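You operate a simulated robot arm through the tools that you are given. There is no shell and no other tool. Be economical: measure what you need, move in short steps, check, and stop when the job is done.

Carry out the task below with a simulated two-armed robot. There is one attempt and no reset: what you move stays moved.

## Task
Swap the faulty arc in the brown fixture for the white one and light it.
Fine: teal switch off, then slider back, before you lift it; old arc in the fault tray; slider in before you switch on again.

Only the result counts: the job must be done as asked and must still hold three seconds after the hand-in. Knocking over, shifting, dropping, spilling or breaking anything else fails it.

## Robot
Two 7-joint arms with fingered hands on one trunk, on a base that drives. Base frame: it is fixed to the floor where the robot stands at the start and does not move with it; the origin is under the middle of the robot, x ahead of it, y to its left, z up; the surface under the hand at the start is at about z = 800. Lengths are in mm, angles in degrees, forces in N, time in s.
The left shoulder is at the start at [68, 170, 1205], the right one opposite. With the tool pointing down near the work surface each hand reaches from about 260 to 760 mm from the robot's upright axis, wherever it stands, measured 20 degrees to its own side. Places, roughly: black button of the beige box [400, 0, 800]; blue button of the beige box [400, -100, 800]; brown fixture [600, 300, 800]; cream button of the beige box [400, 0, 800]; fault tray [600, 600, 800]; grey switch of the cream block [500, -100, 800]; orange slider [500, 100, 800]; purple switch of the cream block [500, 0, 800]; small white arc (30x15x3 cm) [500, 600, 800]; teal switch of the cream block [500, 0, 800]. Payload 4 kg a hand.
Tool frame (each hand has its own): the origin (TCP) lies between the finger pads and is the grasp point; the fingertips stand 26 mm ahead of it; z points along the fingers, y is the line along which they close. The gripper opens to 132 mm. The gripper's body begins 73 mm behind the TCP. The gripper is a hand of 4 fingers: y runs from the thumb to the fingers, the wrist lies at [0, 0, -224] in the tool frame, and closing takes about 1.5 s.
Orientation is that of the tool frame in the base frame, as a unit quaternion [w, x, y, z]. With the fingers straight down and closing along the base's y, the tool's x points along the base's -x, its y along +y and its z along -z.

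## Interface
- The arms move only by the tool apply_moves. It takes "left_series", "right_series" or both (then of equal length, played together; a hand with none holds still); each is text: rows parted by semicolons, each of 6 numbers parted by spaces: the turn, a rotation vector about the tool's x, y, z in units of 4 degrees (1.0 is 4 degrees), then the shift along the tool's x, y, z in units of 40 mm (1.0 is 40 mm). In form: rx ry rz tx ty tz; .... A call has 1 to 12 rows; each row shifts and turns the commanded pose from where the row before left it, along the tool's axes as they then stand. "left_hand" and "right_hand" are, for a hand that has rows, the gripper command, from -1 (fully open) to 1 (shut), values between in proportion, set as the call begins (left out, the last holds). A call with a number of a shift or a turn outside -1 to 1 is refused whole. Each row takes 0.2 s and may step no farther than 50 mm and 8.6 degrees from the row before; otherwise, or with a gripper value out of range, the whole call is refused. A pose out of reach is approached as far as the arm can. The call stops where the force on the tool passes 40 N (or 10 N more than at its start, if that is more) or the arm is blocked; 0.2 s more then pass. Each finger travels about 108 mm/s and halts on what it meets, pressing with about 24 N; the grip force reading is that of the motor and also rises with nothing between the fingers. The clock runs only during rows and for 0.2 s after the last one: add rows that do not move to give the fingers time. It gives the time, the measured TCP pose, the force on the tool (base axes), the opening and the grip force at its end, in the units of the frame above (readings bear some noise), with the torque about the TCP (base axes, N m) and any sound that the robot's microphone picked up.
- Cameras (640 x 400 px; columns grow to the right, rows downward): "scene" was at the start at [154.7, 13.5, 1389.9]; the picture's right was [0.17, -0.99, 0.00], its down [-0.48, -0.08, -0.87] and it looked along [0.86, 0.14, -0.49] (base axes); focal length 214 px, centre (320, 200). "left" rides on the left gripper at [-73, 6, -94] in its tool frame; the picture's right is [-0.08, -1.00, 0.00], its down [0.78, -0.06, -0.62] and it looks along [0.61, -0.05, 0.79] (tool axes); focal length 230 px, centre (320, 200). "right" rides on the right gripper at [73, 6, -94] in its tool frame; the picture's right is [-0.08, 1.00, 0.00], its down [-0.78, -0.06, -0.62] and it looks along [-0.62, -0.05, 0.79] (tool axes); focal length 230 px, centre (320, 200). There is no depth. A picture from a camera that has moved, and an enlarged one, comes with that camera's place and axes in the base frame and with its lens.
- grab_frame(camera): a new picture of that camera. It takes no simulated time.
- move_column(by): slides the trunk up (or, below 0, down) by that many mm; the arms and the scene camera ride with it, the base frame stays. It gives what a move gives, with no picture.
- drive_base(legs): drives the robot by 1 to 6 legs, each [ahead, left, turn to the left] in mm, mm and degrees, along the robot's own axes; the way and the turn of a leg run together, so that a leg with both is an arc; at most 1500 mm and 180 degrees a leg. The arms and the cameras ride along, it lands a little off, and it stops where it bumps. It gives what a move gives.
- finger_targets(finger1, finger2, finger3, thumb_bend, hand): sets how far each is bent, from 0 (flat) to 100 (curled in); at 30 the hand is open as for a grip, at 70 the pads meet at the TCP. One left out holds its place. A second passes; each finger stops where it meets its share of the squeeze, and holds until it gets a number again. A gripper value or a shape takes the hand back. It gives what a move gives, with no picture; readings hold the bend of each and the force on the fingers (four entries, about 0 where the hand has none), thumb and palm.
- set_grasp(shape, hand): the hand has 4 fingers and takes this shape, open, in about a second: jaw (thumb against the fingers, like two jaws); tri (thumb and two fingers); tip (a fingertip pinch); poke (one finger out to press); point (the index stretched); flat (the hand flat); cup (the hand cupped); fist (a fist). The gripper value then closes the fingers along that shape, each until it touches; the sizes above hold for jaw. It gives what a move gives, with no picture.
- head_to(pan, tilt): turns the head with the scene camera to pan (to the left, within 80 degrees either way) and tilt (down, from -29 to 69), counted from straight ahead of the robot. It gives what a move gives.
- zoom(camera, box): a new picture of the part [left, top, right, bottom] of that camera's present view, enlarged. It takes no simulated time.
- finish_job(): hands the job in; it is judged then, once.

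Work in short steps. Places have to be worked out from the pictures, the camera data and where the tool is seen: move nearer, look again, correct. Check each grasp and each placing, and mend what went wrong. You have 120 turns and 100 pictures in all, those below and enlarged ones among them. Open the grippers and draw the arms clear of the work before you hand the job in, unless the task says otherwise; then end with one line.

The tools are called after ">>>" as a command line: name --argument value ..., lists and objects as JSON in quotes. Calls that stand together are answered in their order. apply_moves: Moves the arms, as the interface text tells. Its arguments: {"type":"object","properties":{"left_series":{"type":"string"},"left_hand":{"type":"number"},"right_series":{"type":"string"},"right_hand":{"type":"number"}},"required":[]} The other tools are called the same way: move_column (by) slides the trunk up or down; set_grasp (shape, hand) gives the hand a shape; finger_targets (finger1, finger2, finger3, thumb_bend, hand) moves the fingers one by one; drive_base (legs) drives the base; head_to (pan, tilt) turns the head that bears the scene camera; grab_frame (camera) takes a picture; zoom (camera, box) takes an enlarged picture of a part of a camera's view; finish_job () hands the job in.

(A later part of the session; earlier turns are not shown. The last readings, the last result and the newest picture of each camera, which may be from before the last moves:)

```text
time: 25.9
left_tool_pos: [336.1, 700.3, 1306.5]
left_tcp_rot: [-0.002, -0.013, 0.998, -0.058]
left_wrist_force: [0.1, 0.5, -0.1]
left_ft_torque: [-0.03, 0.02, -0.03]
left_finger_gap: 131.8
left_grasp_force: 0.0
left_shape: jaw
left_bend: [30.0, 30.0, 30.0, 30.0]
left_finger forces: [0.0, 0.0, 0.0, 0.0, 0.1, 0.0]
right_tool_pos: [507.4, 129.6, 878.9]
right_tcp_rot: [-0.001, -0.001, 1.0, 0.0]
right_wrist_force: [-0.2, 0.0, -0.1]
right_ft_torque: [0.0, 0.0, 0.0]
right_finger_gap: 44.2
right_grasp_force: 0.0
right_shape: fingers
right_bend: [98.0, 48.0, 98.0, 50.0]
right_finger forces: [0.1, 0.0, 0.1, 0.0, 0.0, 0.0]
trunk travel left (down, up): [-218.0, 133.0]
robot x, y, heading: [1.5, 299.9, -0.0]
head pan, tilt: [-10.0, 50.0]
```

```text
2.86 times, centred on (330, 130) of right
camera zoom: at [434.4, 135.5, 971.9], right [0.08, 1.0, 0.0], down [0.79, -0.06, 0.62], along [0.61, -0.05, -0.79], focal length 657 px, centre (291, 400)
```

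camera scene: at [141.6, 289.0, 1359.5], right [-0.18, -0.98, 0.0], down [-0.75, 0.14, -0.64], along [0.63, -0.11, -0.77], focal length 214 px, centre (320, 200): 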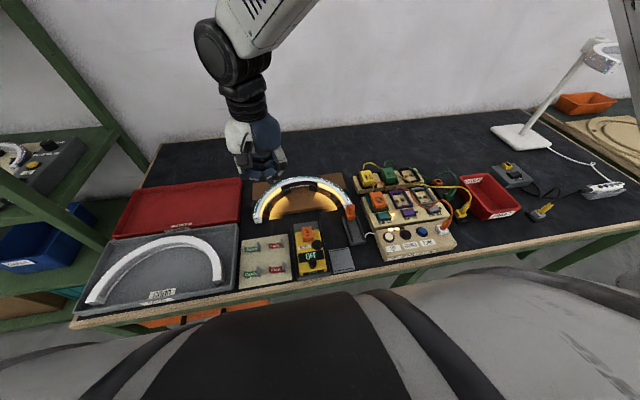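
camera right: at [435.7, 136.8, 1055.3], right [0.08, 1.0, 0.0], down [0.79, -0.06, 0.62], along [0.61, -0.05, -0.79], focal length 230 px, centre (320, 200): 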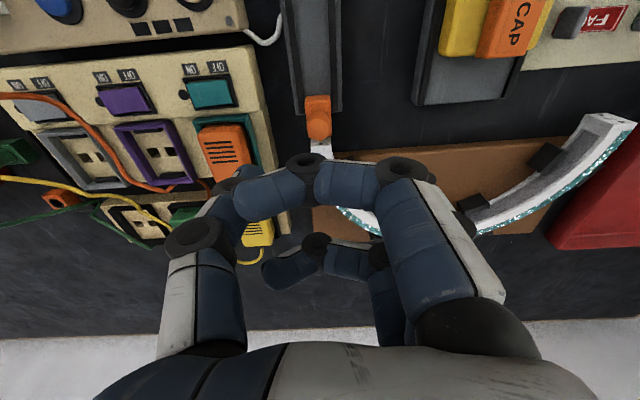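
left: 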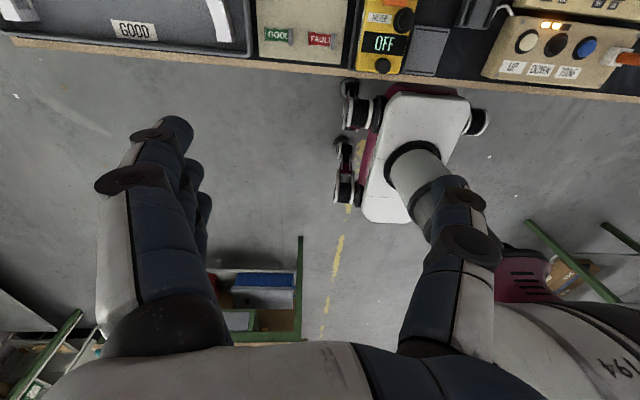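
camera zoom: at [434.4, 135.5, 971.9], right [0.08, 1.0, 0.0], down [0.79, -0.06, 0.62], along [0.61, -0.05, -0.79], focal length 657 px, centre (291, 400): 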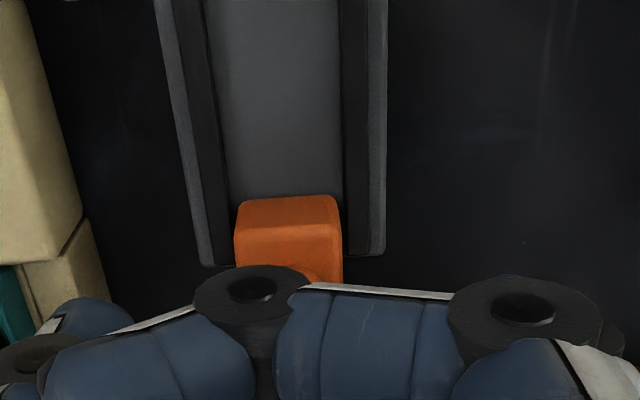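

The finger and thumb straddle the knob; I close both onto it.

>>> finger_targets --hand "right" --finger2 70 --thumb_bend 72

>>> zoom --camera "scene" --box '[310, 160, 390, 240]'

```text
time: 26.9
left_tool_pos: [337.0, 698.7, 1306.0]
left_tcp_rot: [-0.001, -0.012, 0.998, -0.056]
left_wrist_force: [-0.1, -0.8, 0.4]
left_ft_torque: [0.01, 0.02, -0.02]
left_finger_gap: 131.8
left_grasp_force: 0.1
left_shape: jaw
left_bend: [30.0, 30.0, 30.0, 30.0]
left_finger forces: [0.0, 0.0, 0.1, 0.0, 0.1, 0.1]
right_tool_pos: [507.5, 127.8, 878.8]
right_tcp_rot: [-0.001, 0.0, 1.0, 0.0]
right_wrist_force: [-1.1, -4.3, -2.8]
right_ft_torque: [-0.07, 0.01, 0.0]
right_finger_gap: 36.7
right_grasp_force: 6.4
right_shape: fingers
right_bend: [98.0, 65.0, 98.0, 68.0]
right_finger forces: [0.0, 4.3, 0.0, 0.0, 8.2, 0.0]
trunk travel left (down, up): [-218.0, 133.0]
robot x, y, heading: [-0.5, 301.8, -0.2]
head pan, tilt: [-10.0, 50.0]
```

```text
5.00 times, centred on (350, 200) of scene
camera zoom: at [141.8, 288.3, 1359.4], right [-0.18, -0.98, 0.0], down [-0.75, 0.14, -0.64], along [0.63, -0.11, -0.77], focal length 1072 px, centre (170, 200)
```

zoom: 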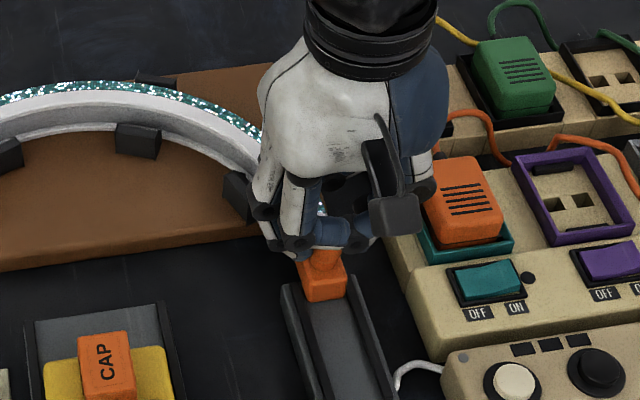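

Both digits press the knob. I pull it back toward the robot (base −x) in small steps.

>>> apply_moves --right_series "0 0 0 0.3 0.05 0;0 0 0 0.3 0 0;0 0 0 0.3 0 0;0 0 0 0.3 0 0;0 0 0 0 0 0"

>>> zoom --camera "scene" --box '[310, 160, 390, 240]'

```text
time: 28.1
left_tool_pos: [336.9, 700.7, 1305.8]
left_tcp_rot: [-0.002, -0.012, 0.998, -0.058]
left_wrist_force: [0.4, 0.5, 0.0]
left_ft_torque: [0.0, -0.01, -0.03]
left_finger_gap: 131.7
left_grasp_force: 0.0
left_shape: jaw
left_bend: [30.0, 30.0, 30.0, 30.0]
left_finger forces: [0.0, 0.0, 0.1, 0.1, 0.1, 0.1]
right_tool_pos: [461.0, 133.1, 879.2]
right_tcp_rot: [-0.001, 0.0, 1.0, 0.001]
right_wrist_force: [-0.8, 0.4, -1.0]
right_ft_torque: [0.0, 0.01, 0.0]
right_finger_gap: 35.6
right_grasp_force: 0.0
right_shape: fingers
right_bend: [98.0, 70.0, 98.0, 71.0]
right_finger forces: [0.1, 0.1, 0.0, 0.0, 0.1, 0.0]
trunk travel left (down, up): [-218.0, 133.0]
robot x, y, heading: [1.5, 305.7, -0.3]
head pan, tilt: [-10.0, 50.0]
```

```text
5.00 times, centred on (350, 200) of scene
camera zoom: at [141.6, 288.9, 1359.5], right [-0.18, -0.98, 0.0], down [-0.75, 0.14, -0.64], along [0.63, -0.11, -0.77], focal length 1072 px, centre (170, 200)
```

zoom: 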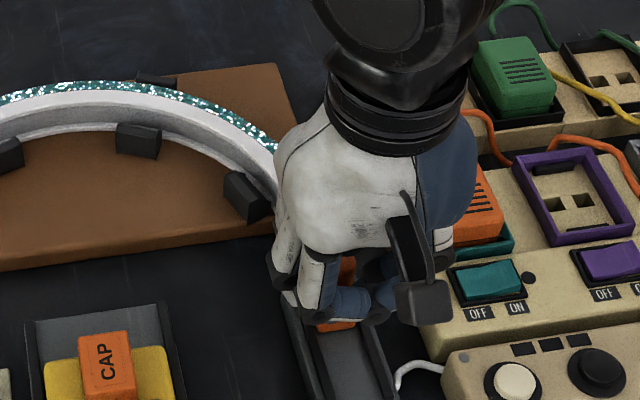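

The grip slipped, though the slider seems to have moved partly. I raise the hand and look.

>>> apply_moves --right_series "0 0 0 0 0 -0.8;0 0 0 0 0 -0.8;0 0 0 0 -0.8 -0.6;0 0 0 0 -0.8 0;0 0 0 0 0 0"

>>> zoom --camera "scene" --box '[310, 160, 390, 240]'

>>> zoom --camera "right" --box '[320, 20, 520, 200]'

```text
time: 29.3
left_tool_pos: [336.2, 699.5, 1306.6]
left_tcp_rot: [-0.001, -0.012, 0.998, -0.057]
left_wrist_force: [0.1, -0.1, -0.2]
left_ft_torque: [0.03, -0.02, -0.02]
left_finger_gap: 132.0
left_grasp_force: 0.1
left_shape: jaw
left_bend: [30.0, 30.0, 30.0, 30.0]
left_finger forces: [0.1, 0.0, 0.0, 0.0, 0.0, 0.0]
right_tool_pos: [460.4, 68.6, 965.1]
right_tcp_rot: [-0.001, 0.001, 1.0, -0.001]
right_wrist_force: [0.3, -0.4, -0.4]
right_ft_torque: [-0.01, 0.01, -0.01]
right_finger_gap: 35.6
right_grasp_force: 0.2
right_shape: fingers
right_bend: [98.0, 70.0, 98.0, 71.0]
right_finger forces: [0.0, 0.1, 0.1, 0.0, 0.1, 0.0]
trunk travel left (down, up): [-218.0, 133.0]
robot x, y, heading: [-0.1, 304.0, -0.6]
head pan, tilt: [-10.0, 50.0]
```

```text
5.00 times, centred on (350, 200) of scene
camera zoom: at [141.4, 289.2, 1359.5], right [-0.18, -0.98, 0.0], down [-0.75, 0.14, -0.64], along [0.63, -0.11, -0.77], focal length 1072 px, centre (170, 200)
```

zoom: 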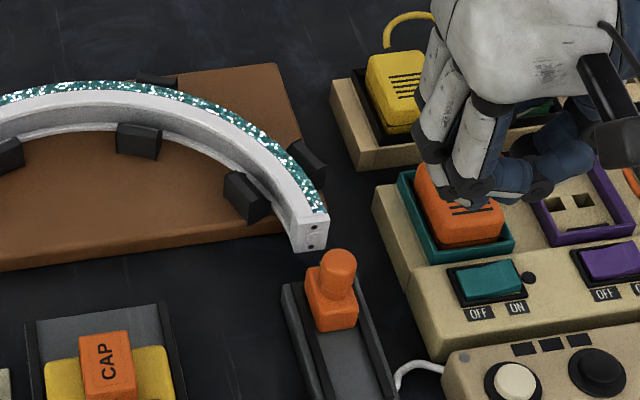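

```text
2.22 times, centred on (420, 110) of right
camera zoom: at [386.8, 73.8, 1059.0], right [0.08, 1.0, 0.0], down [0.79, -0.06, 0.62], along [0.61, -0.05, -0.79], focal length 511 px, centre (98, 400)
```

zoom: 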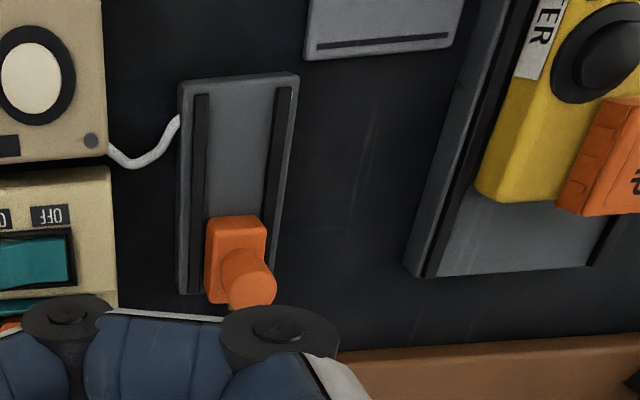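

The slider has come free, about 23 mm back, with the pin clear. I check whether it goes further by re-gripping the knob at about [485, 130] and pulling again.

>>> finger_targets --hand "right" --finger2 48 --thumb_bend 50

>>> apply_moves --right_series "0 0 0 -0.3 0.8 0;0 0 0 -0.3 0.75 0;0 0 0 0 0 0.7;0 0 0 0 0 0.7;0 0 0 0 0 0.6;0 0 0 0 0 0.3;0 0 0 0 0 0"

>>> finger_targets --hand "right" --finger2 72 --thumb_bend 74

>>> apply_moves --right_series "0 0 0 0.15 0 0;0 0 0 0.15 0 0;0 0 0 0 0 0"

>>> zoom --camera "scene" --box '[310, 160, 390, 240]'

```text
time: 30.3
left_tool_pos: [337.3, 699.1, 1306.6]
left_tcp_rot: [-0.002, -0.012, 0.998, -0.057]
left_wrist_force: [-0.5, 0.4, -0.2]
left_ft_torque: [0.01, -0.03, -0.01]
left_finger_gap: 131.7
left_grasp_force: 0.1
left_shape: jaw
left_bend: [30.0, 30.0, 30.0, 30.0]
left_finger forces: [0.0, 0.1, 0.0, 0.0, 0.1, 0.1]
right_tool_pos: [460.1, 67.1, 965.9]
right_tcp_rot: [0.0, 0.001, 1.0, 0.0]
right_wrist_force: [0.1, 0.2, 1.2]
right_ft_torque: [-0.01, 0.02, 0.04]
right_finger_gap: 44.5
right_grasp_force: 0.0
right_shape: fingers
right_bend: [98.0, 48.0, 98.0, 50.0]
right_finger forces: [0.0, 0.0, 0.1, 0.0, 0.0, 0.0]
trunk travel left (down, up): [-218.0, 133.0]
robot x, y, heading: [2.3, 305.6, -0.7]
head pan, tilt: [-10.0, 50.0]
```

```text
time: 31.9
left_tool_pos: [336.3, 699.9, 1306.9]
left_tcp_rot: [-0.002, -0.012, 0.998, -0.058]
left_wrist_force: [-0.9, -0.4, 0.0]
left_ft_torque: [0.04, 0.0, -0.01]
left_finger_gap: 131.8
left_grasp_force: 0.0
left_shape: jaw
left_bend: [30.0, 30.0, 30.0, 30.0]
left_finger forces: [0.1, 0.0, 0.1, 0.0, 0.1, 0.0]
right_tool_pos: [487.4, 127.7, 873.7]
right_tcp_rot: [0.0, 0.0, 1.0, 0.0]
right_wrist_force: [-0.8, -0.1, -0.7]
right_ft_torque: [0.02, 0.0, -0.03]
right_finger_gap: 44.5
right_grasp_force: 0.1
right_shape: fingers
right_bend: [98.0, 48.0, 98.0, 50.0]
right_finger forces: [0.0, 0.0, 0.0, 0.0, 0.1, 0.1]
trunk travel left (down, up): [-218.0, 133.0]
robot x, y, heading: [0.6, 304.4, -0.1]
head pan, tilt: [-10.0, 50.0]
```

```text
time: 32.9
left_tool_pos: [337.1, 699.6, 1306.0]
left_tcp_rot: [-0.002, -0.012, 0.998, -0.058]
left_wrist_force: [0.4, -0.4, 0.6]
left_ft_torque: [-0.04, 0.04, 0.0]
left_finger_gap: 131.8
left_grasp_force: 0.1
left_shape: jaw
left_bend: [30.0, 30.0, 30.0, 30.0]
left_finger forces: [0.1, 0.0, 0.2, 0.0, 0.0, 0.0]
right_tool_pos: [485.6, 128.9, 874.8]
right_tcp_rot: [-0.001, 0.001, 1.0, 0.001]
right_wrist_force: [0.2, -4.1, -6.4]
right_ft_torque: [-0.07, -0.03, 0.03]
right_finger_gap: 36.4
right_grasp_force: 8.7
right_shape: fingers
right_bend: [98.0, 67.0, 98.0, 68.0]
right_finger forces: [0.0, 5.7, 0.0, 0.1, 10.9, 0.0]
trunk travel left (down, up): [-218.0, 133.0]
robot x, y, heading: [-0.4, 306.7, -0.3]
head pan, tilt: [-10.0, 50.0]
```

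```text
time: 33.7
left_tool_pos: [335.8, 698.9, 1306.5]
left_tcp_rot: [-0.001, -0.012, 0.998, -0.058]
left_wrist_force: [-0.6, -0.1, -0.6]
left_ft_torque: [-0.03, 0.04, 0.01]
left_finger_gap: 131.9
left_grasp_force: 0.0
left_shape: jaw
left_bend: [30.0, 30.0, 30.0, 30.0]
left_finger forces: [0.0, 0.0, 0.0, 0.0, 0.1, 0.0]
right_tool_pos: [472.5, 129.7, 875.2]
right_tcp_rot: [-0.001, 0.0, 1.0, 0.0]
right_wrist_force: [-2.9, -3.0, -0.6]
right_ft_torque: [-0.06, 0.01, 0.0]
right_finger_gap: 35.3
right_grasp_force: 2.4
right_shape: fingers
right_bend: [98.0, 71.0, 98.0, 72.0]
right_finger forces: [0.0, 0.1, 0.0, 0.1, 4.3, 0.0]
trunk travel left (down, up): [-218.0, 133.0]
robot x, y, heading: [-0.7, 306.3, -0.4]
head pan, tilt: [-10.0, 50.0]
```

```text
5.00 times, centred on (350, 200) of scene
camera zoom: at [141.3, 288.6, 1359.5], right [-0.18, -0.98, 0.0], down [-0.75, 0.14, -0.64], along [0.63, -0.11, -0.77], focal length 1072 px, centre (170, 200)
```

zoom: 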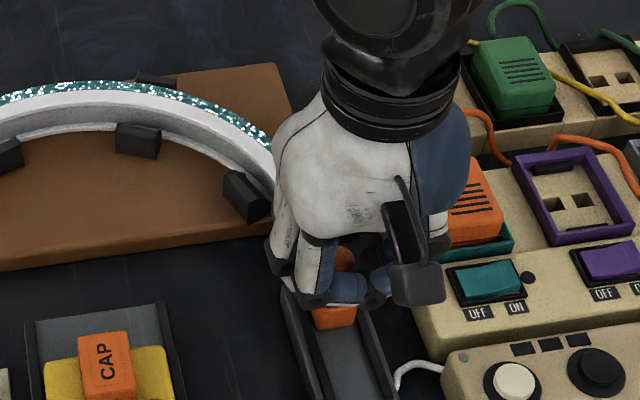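

The knob slips again with the slider hardly moving, which suggests its stop. I release, lift away, and compare its position.

>>> finger_targets --hand "right" --finger2 48 --thumb_bend 50

>>> apply_moves --right_series "0 0 0 0 0 -0.8;0 0 0 0 0 -0.9;0 0 0 0 -0.9 -0.7;0 0 0 0 -0.9 0;0 0 0 0 0 0"

>>> zoom --camera "scene" --box '[310, 160, 390, 240]'

```text
time: 34.7
left_tool_pos: [337.0, 699.8, 1305.5]
left_tcp_rot: [-0.001, -0.013, 0.998, -0.057]
left_wrist_force: [-0.4, -0.7, -0.2]
left_ft_torque: [-0.01, 0.02, -0.01]
left_finger_gap: 131.7
left_grasp_force: 0.1
left_shape: jaw
left_bend: [30.0, 30.0, 30.0, 30.0]
left_finger forces: [0.0, 0.0, 0.0, 0.0, 0.1, 0.0]
right_tool_pos: [471.7, 130.2, 874.6]
right_tcp_rot: [0.001, 0.0, 1.0, 0.0]
right_wrist_force: [-0.3, -0.3, 0.6]
right_ft_torque: [-0.01, 0.02, 0.01]
right_finger_gap: 44.4
right_grasp_force: 0.1
right_shape: fingers
right_bend: [98.0, 48.0, 98.0, 50.0]
right_finger forces: [0.1, 0.1, 0.1, 0.0, 0.0, 0.0]
trunk travel left (down, up): [-218.0, 133.0]
robot x, y, heading: [0.8, 305.2, 0.0]
head pan, tilt: [-10.0, 50.0]
```

```text
time: 35.9
left_tool_pos: [336.7, 700.1, 1305.9]
left_tcp_rot: [-0.001, -0.012, 0.998, -0.058]
left_wrist_force: [-0.8, 0.1, -0.5]
left_ft_torque: [-0.02, 0.07, 0.0]
left_finger_gap: 131.8
left_grasp_force: 0.0
left_shape: jaw
left_bend: [30.0, 30.0, 30.0, 30.0]
left_finger forces: [0.1, 0.0, 0.0, 0.0, 0.0, 0.0]
right_tool_pos: [472.3, 57.4, 971.1]
right_tcp_rot: [0.0, 0.0, 1.0, 0.0]
right_wrist_force: [-0.1, 0.1, -0.7]
right_ft_torque: [-0.01, -0.02, -0.02]
right_finger_gap: 44.3
right_grasp_force: 0.0
right_shape: fingers
right_bend: [98.0, 48.0, 98.0, 50.0]
right_finger forces: [0.1, 0.0, 0.0, 0.1, 0.0, 0.1]
trunk travel left (down, up): [-218.0, 133.0]
robot x, y, heading: [-0.8, 305.1, -0.3]
head pan, tilt: [-10.0, 50.0]
```

```text
5.00 times, centred on (350, 200) of scene
camera zoom: at [141.5, 289.3, 1359.5], right [-0.18, -0.98, 0.0], down [-0.75, 0.14, -0.64], along [0.63, -0.11, -0.77], focal length 1072 px, centre (170, 200)
```

zoom: 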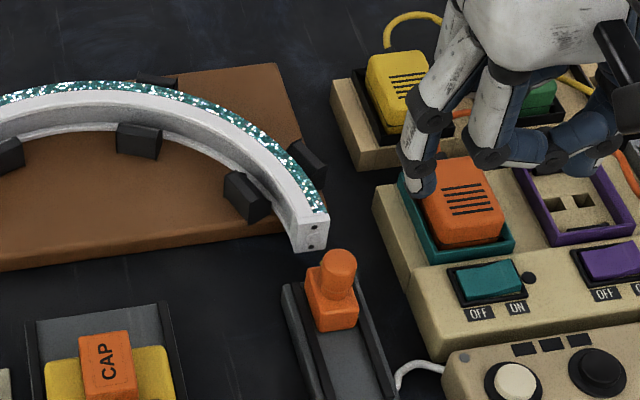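

The slider sits exactly at its back stop. Next I bring the left hand over for a look at the arc: levelling it and moving toward [560, 400, 1190] first, and the right hand goes out of the way.

>>> apply_moves --left_series "-0.83 0 0.17 0 0 0;-0.83 0 0.17 0 0 0;0 0 0 -0.5 -0.8 0.5;0 0 0 -0.5 -0.8 0.5;0 0 0 -0.5 -0.8 0.5;0 0 0 -0.5 -0.8 0.5;0 0 0 -0.5 -0.8 0.5;0 0 0 -0.5 -0.8 0.5;0 0 0 -0.5 -0.8 0.5;0 0 0 -0.5 -0.8 0.5;0 0 0 -0.5 -0.8 0.5;0 0 0 0 0 0" --right_series "0 0 0 0 0 0;0 0 0 0 0 0;0 0 0 0 -0.8 0;0 0 0 0 -0.8 0;0 0 0 0 -0.8 0;0 0 0 0 -0.8 0;0 0 0 0 -0.8 0;0 0 0 0 -0.5 0;0 0 0 0 0 0;0 0 0 0 0 0;0 0 0 0 0 0;0 0 0 0 0 0"

```text
time: 38.5
left_tool_pos: [539.8, 444.9, 1134.8]
left_tcp_rot: [0.004, -0.018, 0.999, -0.034]
left_wrist_force: [-0.5, -0.9, -0.1]
left_ft_torque: [0.01, 0.01, 0.03]
left_finger_gap: 131.9
left_grasp_force: 0.0
left_shape: jaw
left_bend: [30.0, 30.0, 30.0, 30.0]
left_finger forces: [0.0, 0.0, 0.0, 0.0, 0.0, 0.0]
left hand out of reach, approached as far as the arm can: row 3, 4, 5
right_tool_pos: [470.4, -121.0, 971.4]
right_tcp_rot: [-0.001, 0.0, 1.0, -0.001]
right_wrist_force: [0.1, 0.3, -0.3]
right_ft_torque: [0.02, -0.03, 0.02]
right_finger_gap: 44.7
right_grasp_force: 0.1
right_shape: fingers
right_bend: [98.0, 48.0, 98.0, 50.0]
right_finger forces: [0.0, 0.0, 0.0, 0.0, 0.0, 0.1]
trunk travel left (down, up): [-218.0, 133.0]
robot x, y, heading: [-0.9, 303.2, -0.4]
head pan, tilt: [-10.0, 50.0]
```

Next I level it, then travel to above the arc's apex at about [650, 272, 1080] and start the 90° turn about the tool axis.

>>> apply_moves --left_series "-0.97 0.11 0.5 0 0 0;0 0 0 -0.55 -0.8 0.25;0 0 0 -0.55 -0.8 0.25;0 0 0 -0.55 -0.8 0.25;0 0 0 -0.55 -0.8 0.25;0 0 0 -0.55 -0.8 0.25;0 0 1 0 -0.32 0;0 0 1 0 0 0;0 0 1 0 0 0;0 0 1 0 0 0;0 0 1 0 0 0;0 0 1 0 0 0"

>>> apply_moves --left_series "0 0 1 0 0 0;0 0 1 0 0 0;0 0 1 0 0 0;0 0 1 0 0 0;0 0 1 0 0 0;0 0 1 0 0 0;0 0 1 0 0 0;0 0 1 0 0 0;0 0 1 0 0 0;0 0 1 0 0 0;0 0 1 0 0 0;0 0 1 0 0 0"

>>> apply_moves --left_series "0 0 1 0 0 0;0 0 1 0 0 0;0 0 1 0 0 0;0 0 1 0 0 0;0 0 0.5 0 0 0;0 0 0 0 0 0"

>>> grab_frame --camera "left"

>>> grab_frame --camera "scene"

```text
time: 41.3
left_tool_pos: [663.4, 310.7, 1067.8]
left_tcp_rot: [-0.013, 0.179, 0.984, 0.012]
left_wrist_force: [-0.8, -0.6, -0.3]
left_ft_torque: [0.0, -0.03, 0.01]
left_finger_gap: 132.1
left_grasp_force: 0.0
left_shape: jaw
left_bend: [30.0, 30.0, 30.0, 30.0]
left_finger forces: [0.0, 0.1, 0.1, 0.1, 0.0, 0.0]
right_tool_pos: [473.2, -120.5, 970.7]
right_tcp_rot: [0.0, 0.0, 1.0, 0.0]
right_wrist_force: [0.0, 0.1, 0.3]
right_ft_torque: [0.0, -0.03, 0.03]
right_finger_gap: 44.2
right_grasp_force: 0.0
right_shape: fingers
right_bend: [98.0, 48.0, 98.0, 50.0]
right_finger forces: [0.0, 0.0, 0.0, 0.1, 0.0, 0.1]
trunk travel left (down, up): [-218.0, 133.0]
robot x, y, heading: [2.5, 303.6, -0.3]
head pan, tilt: [-10.0, 50.0]
stopped in row 12 (left hand): the arm was blocked; the commanded pose is now the measured one
```

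```text
time: 43.9
left_tool_pos: [664.9, 314.7, 1067.1]
left_tcp_rot: [-0.017, 0.56, 0.828, 0.005]
left_wrist_force: [-0.4, 0.2, -0.3]
left_ft_torque: [-0.02, -0.02, -0.01]
left_finger_gap: 132.0
left_grasp_force: 0.0
left_shape: jaw
left_bend: [30.0, 30.0, 30.0, 30.0]
left_finger forces: [0.0, 0.0, 0.1, 0.0, 0.2, 0.0]
right_tool_pos: [472.5, -120.8, 969.2]
right_tcp_rot: [0.0, -0.001, 1.0, 0.0]
right_wrist_force: [0.3, 0.7, -0.9]
right_ft_torque: [-0.02, 0.01, 0.03]
right_finger_gap: 44.5
right_grasp_force: 0.1
right_shape: fingers
right_bend: [98.0, 48.0, 98.0, 50.0]
right_finger forces: [0.0, 0.0, 0.0, 0.0, 0.0, 0.0]
trunk travel left (down, up): [-218.0, 133.0]
robot x, y, heading: [0.4, 303.4, -0.3]
head pan, tilt: [-10.0, 50.0]
```

```text
time: 45.3
left_tool_pos: [664.8, 314.2, 1068.6]
left_tcp_rot: [-0.015, 0.684, 0.729, 0.004]
left_wrist_force: [-0.3, 0.0, -0.2]
left_ft_torque: [0.0, -0.03, -0.01]
left_finger_gap: 131.9
left_grasp_force: 0.1
left_shape: jaw
left_bend: [30.0, 30.0, 30.0, 30.0]
left_finger forces: [0.0, 0.0, 0.0, 0.0, 0.0, 0.1]
right_tool_pos: [471.8, -120.8, 969.7]
right_tcp_rot: [0.0, 0.001, 1.0, 0.0]
right_wrist_force: [-0.6, -0.5, -0.3]
right_ft_torque: [0.01, 0.0, -0.01]
right_finger_gap: 44.3
right_grasp_force: 0.0
right_shape: fingers
right_bend: [98.0, 48.0, 98.0, 50.0]
right_finger forces: [0.1, 0.1, 0.0, 0.0, 0.1, 0.0]
trunk travel left (down, up): [-218.0, 133.0]
robot x, y, heading: [-0.6, 304.7, -0.2]
head pan, tilt: [-10.0, 50.0]
```

```text
61 pictures are left
camera left: at [676.2, 239.1, 1161.8], right [-0.99, -0.14, 0.01], down [-0.1, 0.76, 0.64], along [-0.1, 0.63, -0.77], focal length 230 px, centre (320, 200)
```

left: 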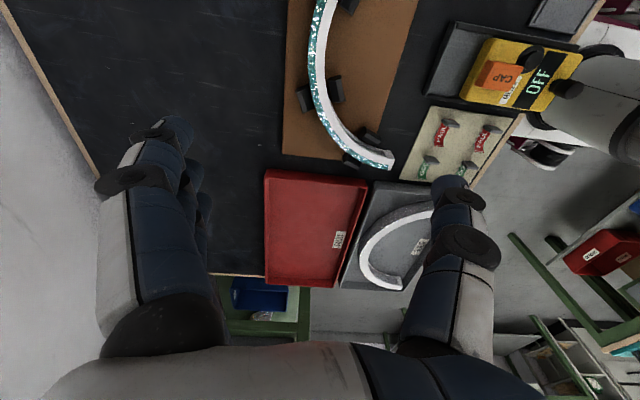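

```text
60 pictures are left
camera scene: at [141.6, 288.9, 1359.5], right [-0.18, -0.98, 0.0], down [-0.75, 0.14, -0.64], along [0.63, -0.11, -0.77], focal length 214 px, centre (320, 200)
```

scene: 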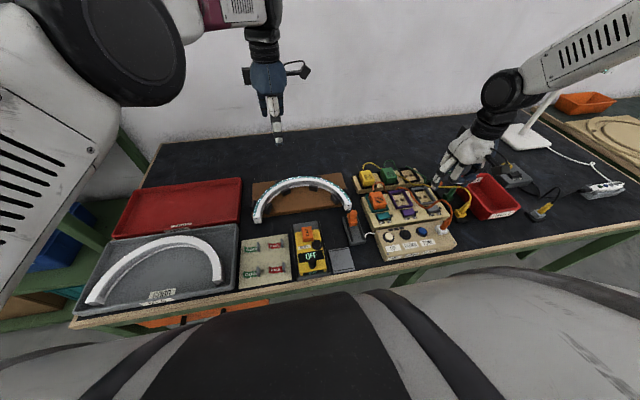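

The hand is turned nearly 90°. I drive the base 100 mm right so the left arm works on its own side, and finish the turn.

>>> drive_base --legs '[[0, -100, 0]]'

>>> apply_moves --left_series "0 0 0.9 0 0 0;0 0 0 0 -0.2 0.8;0 0 0 0 0 0"

>>> grab_frame --camera "left"

>>> grab_frame --camera "scene"

```text
time: 46.8
left_tool_pos: [664.8, 214.5, 1069.6]
left_tcp_rot: [-0.016, 0.683, 0.73, 0.004]
left_wrist_force: [0.2, -0.3, -0.7]
left_ft_torque: [0.0, -0.02, -0.01]
left_finger_gap: 132.3
left_grasp_force: 0.0
left_shape: jaw
left_bend: [30.0, 30.0, 30.0, 30.0]
left_finger forces: [0.1, 0.1, 0.1, 0.0, 0.0, 0.0]
right_tool_pos: [472.0, -220.2, 969.3]
right_tcp_rot: [0.0, 0.001, 1.0, 0.0]
right_wrist_force: [-0.3, -0.3, 0.3]
right_ft_torque: [-0.02, 0.02, 0.0]
right_finger_gap: 44.5
right_grasp_force: 0.1
right_shape: fingers
right_bend: [98.0, 48.0, 98.0, 50.0]
right_finger forces: [0.0, 0.0, 0.0, 0.0, 0.0, 0.0]
trunk travel left (down, up): [-218.0, 133.0]
robot x, y, heading: [3.0, 201.9, -0.0]
head pan, tilt: [-10.0, 50.0]
```

```text
time: 47.6
left_tool_pos: [655.8, 217.2, 1036.2]
left_tcp_rot: [-0.015, 0.705, 0.709, 0.003]
left_wrist_force: [-0.5, 0.2, -0.6]
left_ft_torque: [0.0, -0.03, 0.01]
left_finger_gap: 132.1
left_grasp_force: 0.1
left_shape: jaw
left_bend: [30.0, 30.0, 30.0, 30.0]
left_finger forces: [0.1, 0.0, 0.1, 0.1, 0.0, 0.1]
right_tool_pos: [470.8, -221.4, 969.3]
right_tcp_rot: [0.001, 0.0, 1.0, 0.0]
right_wrist_force: [-0.9, 0.6, -0.1]
right_ft_torque: [-0.03, -0.03, 0.0]
right_finger_gap: 44.3
right_grasp_force: 0.1
right_shape: fingers
right_bend: [98.0, 48.0, 98.0, 50.0]
right_finger forces: [0.1, 0.1, 0.0, 0.0, 0.0, 0.0]
trunk travel left (down, up): [-218.0, 133.0]
robot x, y, heading: [0.1, 201.4, -0.1]
head pan, tilt: [-10.0, 50.0]
```

```text
59 pictures are left
camera left: at [662.4, 141.5, 1128.5], right [-1.0, -0.08, 0.02], down [-0.05, 0.77, 0.64], along [-0.07, 0.63, -0.77], focal length 230 px, centre (320, 200)
```

left: 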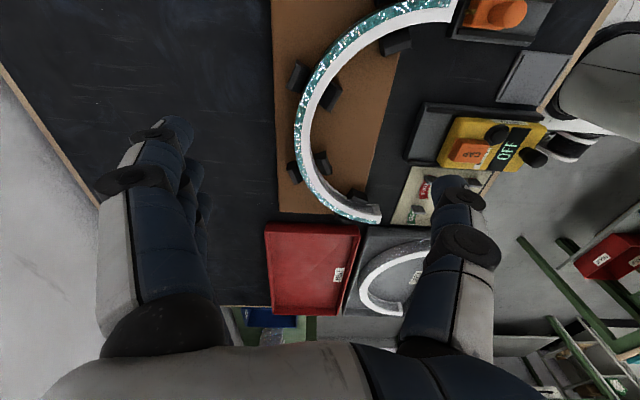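

```text
58 pictures are left
camera scene: at [141.1, 189.3, 1359.5], right [-0.18, -0.98, 0.0], down [-0.75, 0.14, -0.64], along [0.63, -0.11, -0.77], focal length 214 px, centre (320, 200)
```

scene: 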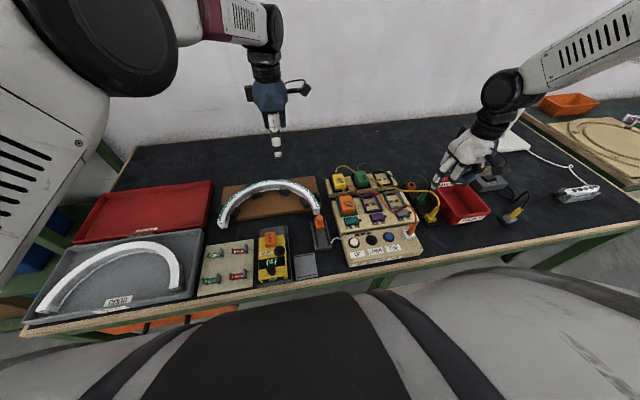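

The left camera now sees the whole arc; I enlarge it to measure.

>>> zoom --camera "left" --box '[260, 20, 480, 230]'

```text
1.90 times, centred on (370, 125) of left
camera zoom: at [662.4, 141.5, 1128.5], right [-1.0, -0.08, 0.02], down [-0.05, 0.77, 0.64], along [-0.07, 0.63, -0.77], focal length 438 px, centre (225, 343)
```

zoom: 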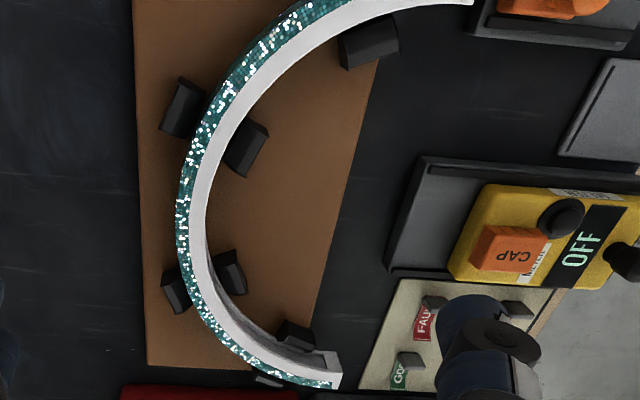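

Apex centre is at about [668, 267], top near z 845, with free room between clips there. I move above it, levelling the hand, to z ≈ 915.

>>> apply_moves --left_series "-0.25 -0.36 0.08 0.6 0.15 0.4;0 0 0 0.6 0.15 0.6;0 0 0 0 0 0.8;0 0 0 0 0 0.8;0 0 0 0 0 0.4;0 0 0 0 0 0" --left_hand -1

>>> grab_frame --camera "left"

>>> zoom --camera "scene" --box '[200, 130, 340, 250]'

```text
time: 49.0
left_tool_pos: [668.2, 261.6, 916.7]
left_tcp_rot: [-0.001, 0.708, 0.706, 0.001]
left_wrist_force: [0.2, -0.1, -0.6]
left_ft_torque: [0.0, -0.01, 0.01]
left_finger_gap: 131.8
left_grasp_force: 0.1
left_shape: jaw
left_bend: [30.0, 30.0, 30.0, 30.0]
left_finger forces: [0.0, 0.0, 0.0, 0.1, 0.0, 0.1]
right_tool_pos: [471.6, -220.4, 970.4]
right_tcp_rot: [0.0, 0.001, 1.0, 0.0]
right_wrist_force: [0.6, 0.8, 0.0]
right_ft_torque: [-0.01, -0.02, 0.01]
right_finger_gap: 44.3
right_grasp_force: 0.0
right_shape: fingers
right_bend: [98.0, 48.0, 98.0, 50.0]
right_finger forces: [0.0, 0.0, 0.0, 0.0, 0.0, 0.1]
trunk travel left (down, up): [-218.0, 133.0]
robot x, y, heading: [0.5, 206.4, -0.1]
head pan, tilt: [-10.0, 50.0]
```

```text
56 pictures are left
camera left: at [671.6, 188.2, 1011.5], right [-1.0, -0.07, 0.0], down [-0.06, 0.78, 0.62], along [-0.05, 0.62, -0.79], focal length 230 px, centre (320, 200)
```

left: 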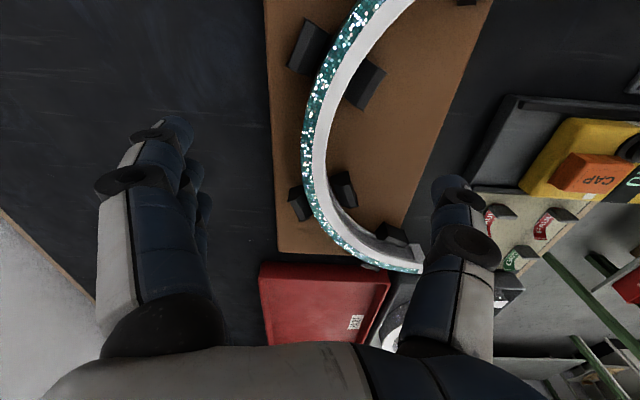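

```text
3.33 times, centred on (270, 190) of scene
camera zoom: at [141.1, 189.3, 1359.5], right [-0.18, -0.98, 0.0], down [-0.75, 0.14, -0.64], along [0.63, -0.11, -0.77], focal length 715 px, centre (487, 233)
```

zoom: 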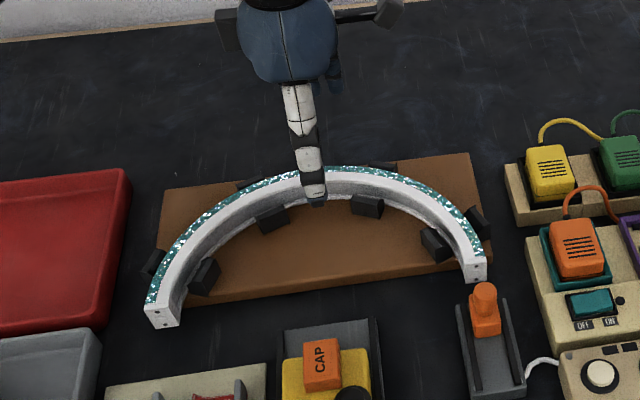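

Centred well (arc centreline x ≈ 669, top z ≈ 843). I descend to TCP z ≈ 848 so the tips reach about 20 mm down each side.

>>> apply_moves --left_series "0 0 0 0.08 0.02 0.6;0 0 0 0 0 0.6;0 0 0 0 0 0.4;0 0 0 0 0 0.12;0 0 0 0 0 0"

>>> zoom --camera "scene" --box '[210, 150, 330, 250]'

```text
time: 50.2
left_tool_pos: [667.7, 266.0, 849.0]
left_tcp_rot: [-0.001, 0.709, 0.706, 0.0]
left_wrist_force: [0.6, 1.2, 0.7]
left_ft_torque: [0.0, 0.01, -0.03]
left_finger_gap: 131.7
left_grasp_force: 0.1
left_shape: jaw
left_bend: [30.0, 30.0, 30.0, 30.0]
left_finger forces: [0.0, 0.1, 0.0, 0.0, 0.1, 0.0]
right_tool_pos: [471.4, -221.2, 970.4]
right_tcp_rot: [0.0, 0.001, 1.0, 0.0]
right_wrist_force: [-0.6, -0.4, 0.1]
right_ft_torque: [0.02, -0.01, 0.02]
right_finger_gap: 44.3
right_grasp_force: 0.1
right_shape: fingers
right_bend: [98.0, 48.0, 98.0, 50.0]
right_finger forces: [0.0, 0.0, 0.0, 0.0, 0.0, 0.0]
trunk travel left (down, up): [-218.0, 133.0]
robot x, y, heading: [0.8, 203.4, -0.2]
head pan, tilt: [-10.0, 50.0]
```

```text
4.00 times, centred on (270, 200) of scene
camera zoom: at [141.2, 189.3, 1359.5], right [-0.18, -0.98, 0.0], down [-0.75, 0.14, -0.64], along [0.63, -0.11, -0.77], focal length 858 px, centre (520, 200)
```

zoom: 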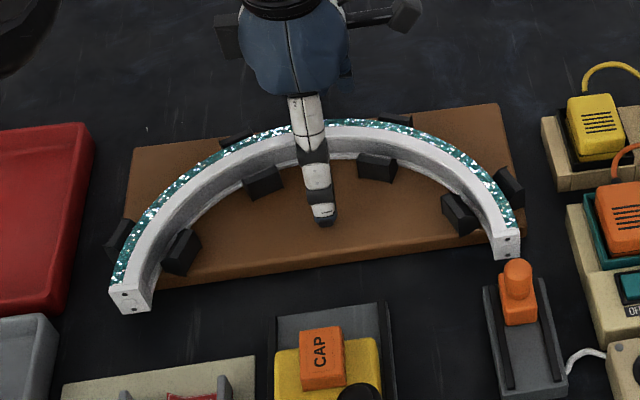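

Thumb is inside and fingers outside, clear of the clips. I close the left gripper.

>>> apply_moves --left_series "0 0 0 0 0 0;0 0 0 0 0 0;0 0 0 0 0 0;0 0 0 0 0 0;0 0 0 0 0 0;0 0 0 0 0 0;0 0 0 0 0 0" --left_hand 1

>>> zoom --camera "scene" --box '[210, 150, 330, 250]'

```text
time: 51.8
left_tool_pos: [667.7, 266.0, 848.8]
left_tcp_rot: [-0.001, 0.708, 0.706, -0.001]
left_wrist_force: [2.0, 0.1, -0.9]
left_ft_torque: [0.01, -0.02, 0.0]
left_finger_gap: 14.7
left_grasp_force: 24.7
left_shape: jaw
left_bend: [72.0, 73.0, 72.0, 70.0]
left_finger forces: [7.3, 6.3, 7.6, 0.0, 21.4, 0.0]
right_tool_pos: [472.7, -221.6, 969.2]
right_tcp_rot: [0.0, 0.001, 1.0, 0.0]
right_wrist_force: [0.5, -0.7, 0.8]
right_ft_torque: [-0.04, 0.0, 0.03]
right_finger_gap: 44.6
right_grasp_force: 0.0
right_shape: fingers
right_bend: [98.0, 48.0, 98.0, 50.0]
right_finger forces: [0.1, 0.0, 0.0, 0.1, 0.1, 0.1]
trunk travel left (down, up): [-218.0, 133.0]
robot x, y, heading: [-0.1, 208.4, -0.2]
head pan, tilt: [-10.0, 50.0]
```

```text
4.00 times, centred on (270, 200) of scene
camera zoom: at [141.3, 189.3, 1359.5], right [-0.18, -0.98, 0.0], down [-0.75, 0.14, -0.64], along [0.63, -0.11, -0.77], focal length 858 px, centre (520, 200)
```

zoom: 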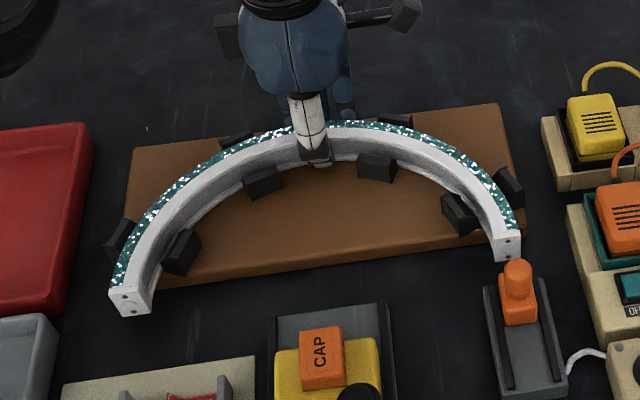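

Firm grip on the arc. This seated pose [667.7, 266.0, 848.8] is my reference for the new arc; now I lift straight up in small steps.

>>> apply_moves --left_series "0 0 0 0 0 -0.25;0 0 0 0 0 -0.25;0 0 0 0 0 -0.25;0 0 0 0 0 -0.5;0 0 0 0 0 0"

>>> zoom --camera "scene" --box '[210, 150, 330, 250]'

```text
time: 53.0
left_tool_pos: [669.2, 267.7, 898.5]
left_tcp_rot: [-0.001, 0.708, 0.706, 0.0]
left_wrist_force: [0.7, 0.5, -1.6]
left_ft_torque: [-0.01, -0.11, -0.05]
left_finger_gap: 14.9
left_grasp_force: 23.5
left_shape: jaw
left_bend: [72.0, 73.0, 72.0, 70.0]
left_finger forces: [7.4, 6.5, 7.8, 0.0, 21.6, 0.0]
right_tool_pos: [471.8, -221.0, 969.6]
right_tcp_rot: [0.001, 0.0, 1.0, 0.0]
right_wrist_force: [0.2, 0.0, -0.1]
right_ft_torque: [0.0, 0.01, 0.0]
right_finger_gap: 44.3
right_grasp_force: 0.1
right_shape: fingers
right_bend: [98.0, 48.0, 98.0, 50.0]
right_finger forces: [0.0, 0.2, 0.0, 0.0, 0.1, 0.1]
trunk travel left (down, up): [-218.0, 133.0]
robot x, y, heading: [-1.4, 204.7, -0.2]
head pan, tilt: [-10.0, 50.0]
```

```text
4.00 times, centred on (270, 200) of scene
camera zoom: at [141.7, 189.3, 1359.4], right [-0.18, -0.98, 0.0], down [-0.75, 0.14, -0.64], along [0.63, -0.11, -0.77], focal length 858 px, centre (520, 200)
```

zoom: 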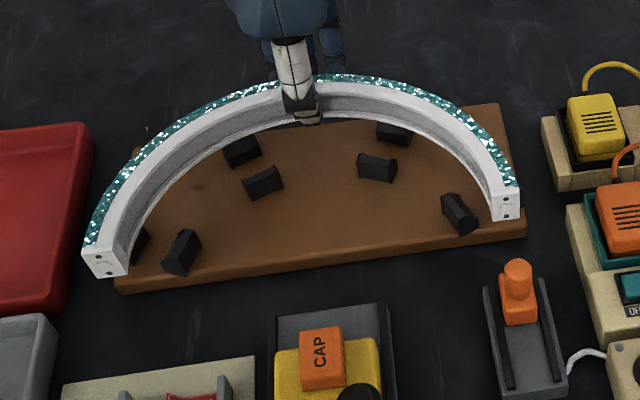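

The arc came out level and light. I raise it further and drive the base left 370 mm so the hand hovers over the FAULT tray.

>>> apply_moves --left_series "0 0 0 0 0 -0.8;0 0 0 0 0 -0.8;0 0 0 0 0 -0.8;0 0 0 0 0 0"

>>> drive_base --legs '[[0, 370, 0]]'

>>> head_to --pan 0 --tilt 45

>>> grab_frame --camera "scene"

>>> grab_frame --camera "left"

```text
time: 54.0
left_tool_pos: [670.0, 267.0, 994.6]
left_tcp_rot: [0.0, 0.708, 0.706, 0.0]
left_wrist_force: [0.1, 0.0, -1.6]
left_ft_torque: [-0.06, -0.11, -0.03]
left_finger_gap: 15.0
left_grasp_force: 24.1
left_shape: jaw
left_bend: [72.0, 73.0, 72.0, 70.0]
left_finger forces: [7.4, 6.5, 7.7, 0.1, 21.6, 0.1]
right_tool_pos: [472.2, -221.2, 969.4]
right_tcp_rot: [-0.001, 0.001, 1.0, 0.0]
right_wrist_force: [-0.5, -0.2, -1.5]
right_ft_torque: [0.02, -0.01, -0.02]
right_finger_gap: 44.5
right_grasp_force: 0.0
right_shape: fingers
right_bend: [98.0, 48.0, 98.0, 50.0]
right_finger forces: [0.0, 0.0, 0.0, 0.0, 0.1, 0.0]
trunk travel left (down, up): [-218.0, 133.0]
robot x, y, heading: [-2.5, 205.1, -0.3]
head pan, tilt: [-10.0, 50.0]
```

```text
time: 57.8
left_tool_pos: [668.4, 639.4, 994.8]
left_tcp_rot: [0.0, 0.706, 0.709, 0.0]
left_wrist_force: [0.4, -0.5, -1.4]
left_ft_torque: [0.01, -0.13, 0.0]
left_finger_gap: 14.9
left_grasp_force: 24.0
left_shape: jaw
left_bend: [72.0, 73.0, 72.0, 70.0]
left_finger forces: [7.5, 6.5, 7.7, 0.1, 21.6, 0.0]
right_tool_pos: [475.3, 150.2, 968.9]
right_tcp_rot: [0.0, -0.004, 1.0, 0.0]
right_wrist_force: [0.1, 0.5, -0.3]
right_ft_torque: [-0.02, -0.01, -0.01]
right_finger_gap: 44.6
right_grasp_force: 0.1
right_shape: fingers
right_bend: [98.0, 48.0, 98.0, 50.0]
right_finger forces: [0.0, 0.0, 0.0, 0.0, 0.0, 0.0]
trunk travel left (down, up): [-218.0, 133.0]
robot x, y, heading: [1.1, 571.5, 0.4]
head pan, tilt: [-10.0, 50.0]
```

```text
time: 58.5
left_tool_pos: [668.2, 640.3, 995.2]
left_tcp_rot: [0.0, 0.705, 0.709, 0.001]
left_wrist_force: [-0.4, -0.2, -1.8]
left_ft_torque: [0.0, -0.1, 0.03]
left_finger_gap: 15.0
left_grasp_force: 23.8
left_shape: jaw
left_bend: [72.0, 73.0, 72.0, 70.0]
left_finger forces: [7.4, 6.5, 7.7, 0.0, 21.6, 0.1]
right_tool_pos: [475.4, 150.5, 969.3]
right_tcp_rot: [0.0, -0.003, 1.0, 0.0]
right_wrist_force: [0.0, -0.2, -0.2]
right_ft_torque: [0.01, -0.01, 0.0]
right_finger_gap: 44.4
right_grasp_force: 0.1
right_shape: fingers
right_bend: [98.0, 48.0, 98.0, 50.0]
right_finger forces: [0.1, 0.0, 0.1, 0.1, 0.0, 0.1]
trunk travel left (down, up): [-218.0, 133.0]
robot x, y, heading: [-1.1, 573.5, 0.3]
head pan, tilt: [0.0, 45.0]
```

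```text
51 pictures are left
camera scene: at [147.1, 571.3, 1366.4], right [0.0, -1.0, 0.0], down [-0.71, 0.0, -0.71], along [0.71, 0.0, -0.71], focal length 214 px, centre (320, 200)
```

scene: 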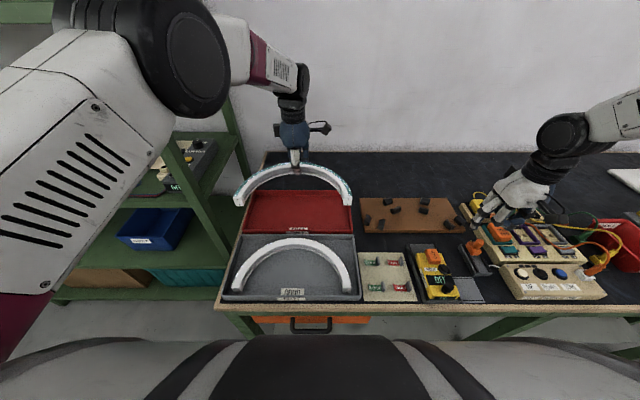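

```text
50 pictures are left
camera left: at [673.5, 567.2, 1088.9], right [-1.0, -0.08, 0.0], down [-0.06, 0.78, 0.62], along [-0.05, 0.62, -0.79], focal length 230 px, centre (320, 200)
```

left: 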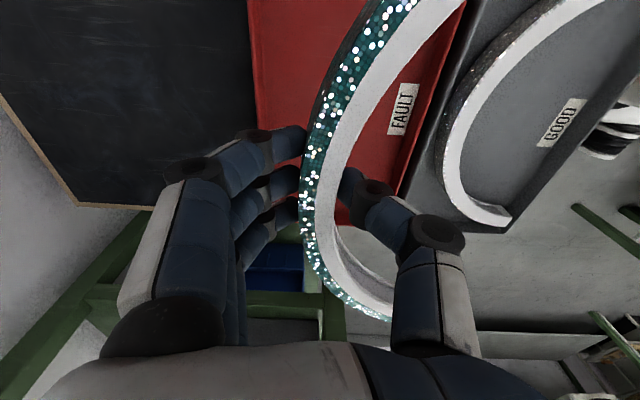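

Both trays lie straight ahead with the same orientation. I enlarge to measure the fault tray.

>>> zoom --camera "scene" --box '[210, 150, 380, 310]'

```text
2.50 times, centred on (295, 230) of scene
camera zoom: at [147.1, 571.3, 1366.4], right [0.0, -1.0, 0.0], down [-0.71, 0.0, -0.71], along [0.71, 0.0, -0.71], focal length 536 px, centre (382, 125)
```

zoom: 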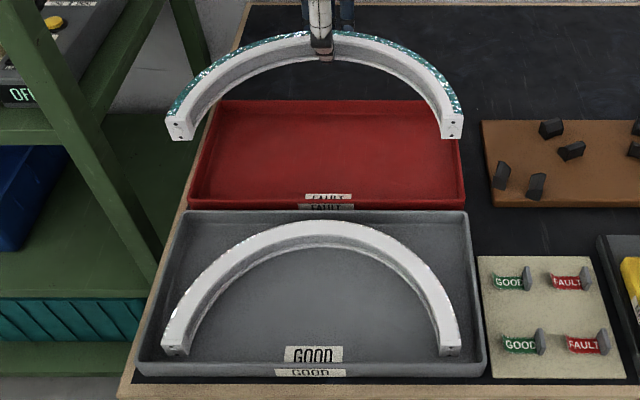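

The tray interior is about x 555–725, y 475–805; the arc fits as it is with TCP near [700, 640]. I shift ahead 32 mm and go down to z ≈ 870.

>>> apply_moves --left_series "0 0 0 0 0.4 0;0 0 0 0 0.4 0.5;0 0 0 0 0 0.8;0 0 0 0 0 0.8;0 0 0 0 0 0.8;0 0 0 0 0 0.2;0 0 0 0 0 0"

>>> zoom --camera "scene" --box '[230, 160, 370, 260]'

>>> grab_frame --camera "left"

```text
time: 60.1
left_tool_pos: [696.9, 641.6, 871.3]
left_tcp_rot: [-0.002, 0.705, 0.709, 0.0]
left_wrist_force: [0.5, -0.6, -1.4]
left_ft_torque: [0.0, -0.12, 0.01]
left_finger_gap: 15.3
left_grasp_force: 24.5
left_shape: jaw
left_bend: [72.0, 73.0, 72.0, 70.0]
left_finger forces: [7.4, 6.5, 7.8, 0.1, 21.5, 0.0]
right_tool_pos: [475.1, 150.0, 969.0]
right_tcp_rot: [0.001, -0.004, 1.0, 0.0]
right_wrist_force: [-0.3, -0.6, 0.1]
right_ft_torque: [-0.02, 0.0, 0.01]
right_finger_gap: 44.2
right_grasp_force: 0.1
right_shape: fingers
right_bend: [98.0, 48.0, 98.0, 50.0]
right_finger forces: [0.0, 0.1, 0.0, 0.1, 0.0, 0.0]
trunk travel left (down, up): [-218.0, 133.0]
robot x, y, heading: [1.3, 572.8, -0.2]
head pan, tilt: [0.0, 45.0]
```

```text
4.00 times, centred on (300, 210) of scene
camera zoom: at [147.1, 571.4, 1366.4], right [0.0, -1.0, 0.0], down [-0.71, 0.0, -0.71], along [0.71, 0.0, -0.71], focal length 858 px, centre (400, 160)
```

zoom: 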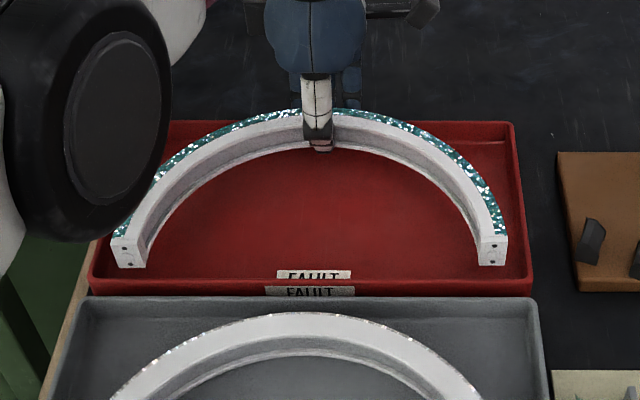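

```text
47 pictures are left
camera left: at [702.3, 567.6, 965.0], right [-1.0, -0.08, 0.0], down [-0.06, 0.78, 0.62], along [-0.05, 0.62, -0.79], focal length 230 px, centre (320, 200)
```

left: 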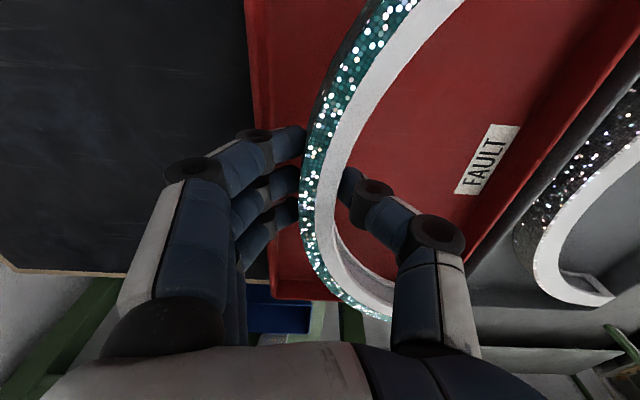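

The arc sits inside the rim outline with room in front and behind. I lower it gently until it touches the tray floor.

>>> apply_moves --left_series "0 0 0 -0.05 0.05 0.3;0 0 0 0 0 0.2;0 0 0 0 0 0.12;0 0 0 0 0 0.08;0 0 0 0 0 0"

>>> zoom --camera "scene" --box '[230, 160, 370, 260]'

```text
time: 61.4
left_tool_pos: [693.0, 641.4, 845.9]
left_tcp_rot: [0.0, 0.706, 0.709, 0.0]
left_wrist_force: [6.9, -2.1, -0.7]
left_ft_torque: [-0.02, -0.21, -0.06]
left_finger_gap: 14.5
left_grasp_force: 23.8
left_shape: jaw
left_bend: [72.0, 73.0, 72.0, 70.0]
left_finger forces: [9.2, 8.1, 9.8, 0.0, 20.2, 0.1]
left hand out of reach, approached as far as the arm can: row 1
right_tool_pos: [475.4, 150.5, 969.8]
right_tcp_rot: [-0.001, -0.003, 1.0, 0.0]
right_wrist_force: [0.4, -0.8, -0.4]
right_ft_torque: [-0.02, 0.04, 0.01]
right_finger_gap: 44.6
right_grasp_force: 0.0
right_shape: fingers
right_bend: [98.0, 48.0, 98.0, 50.0]
right_finger forces: [0.0, 0.1, 0.0, 0.1, 0.1, 0.0]
trunk travel left (down, up): [-218.0, 133.0]
robot x, y, heading: [-0.5, 572.1, 0.1]
head pan, tilt: [0.0, 45.0]
```

```text
4.00 times, centred on (300, 210) of scene
camera zoom: at [147.8, 571.1, 1366.3], right [0.0, -1.0, 0.0], down [-0.71, 0.0, -0.71], along [0.71, 0.0, -0.71], focal length 858 px, centre (400, 160)
```

zoom: 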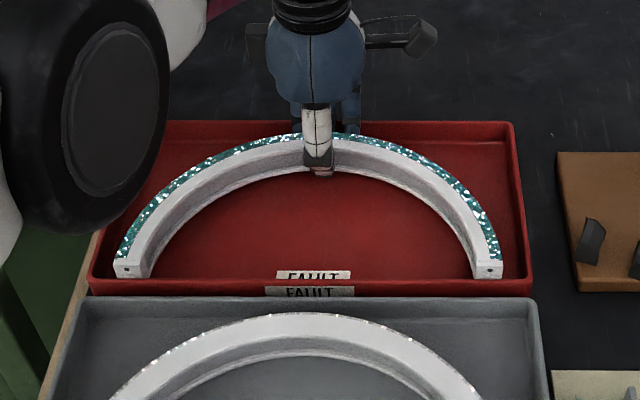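

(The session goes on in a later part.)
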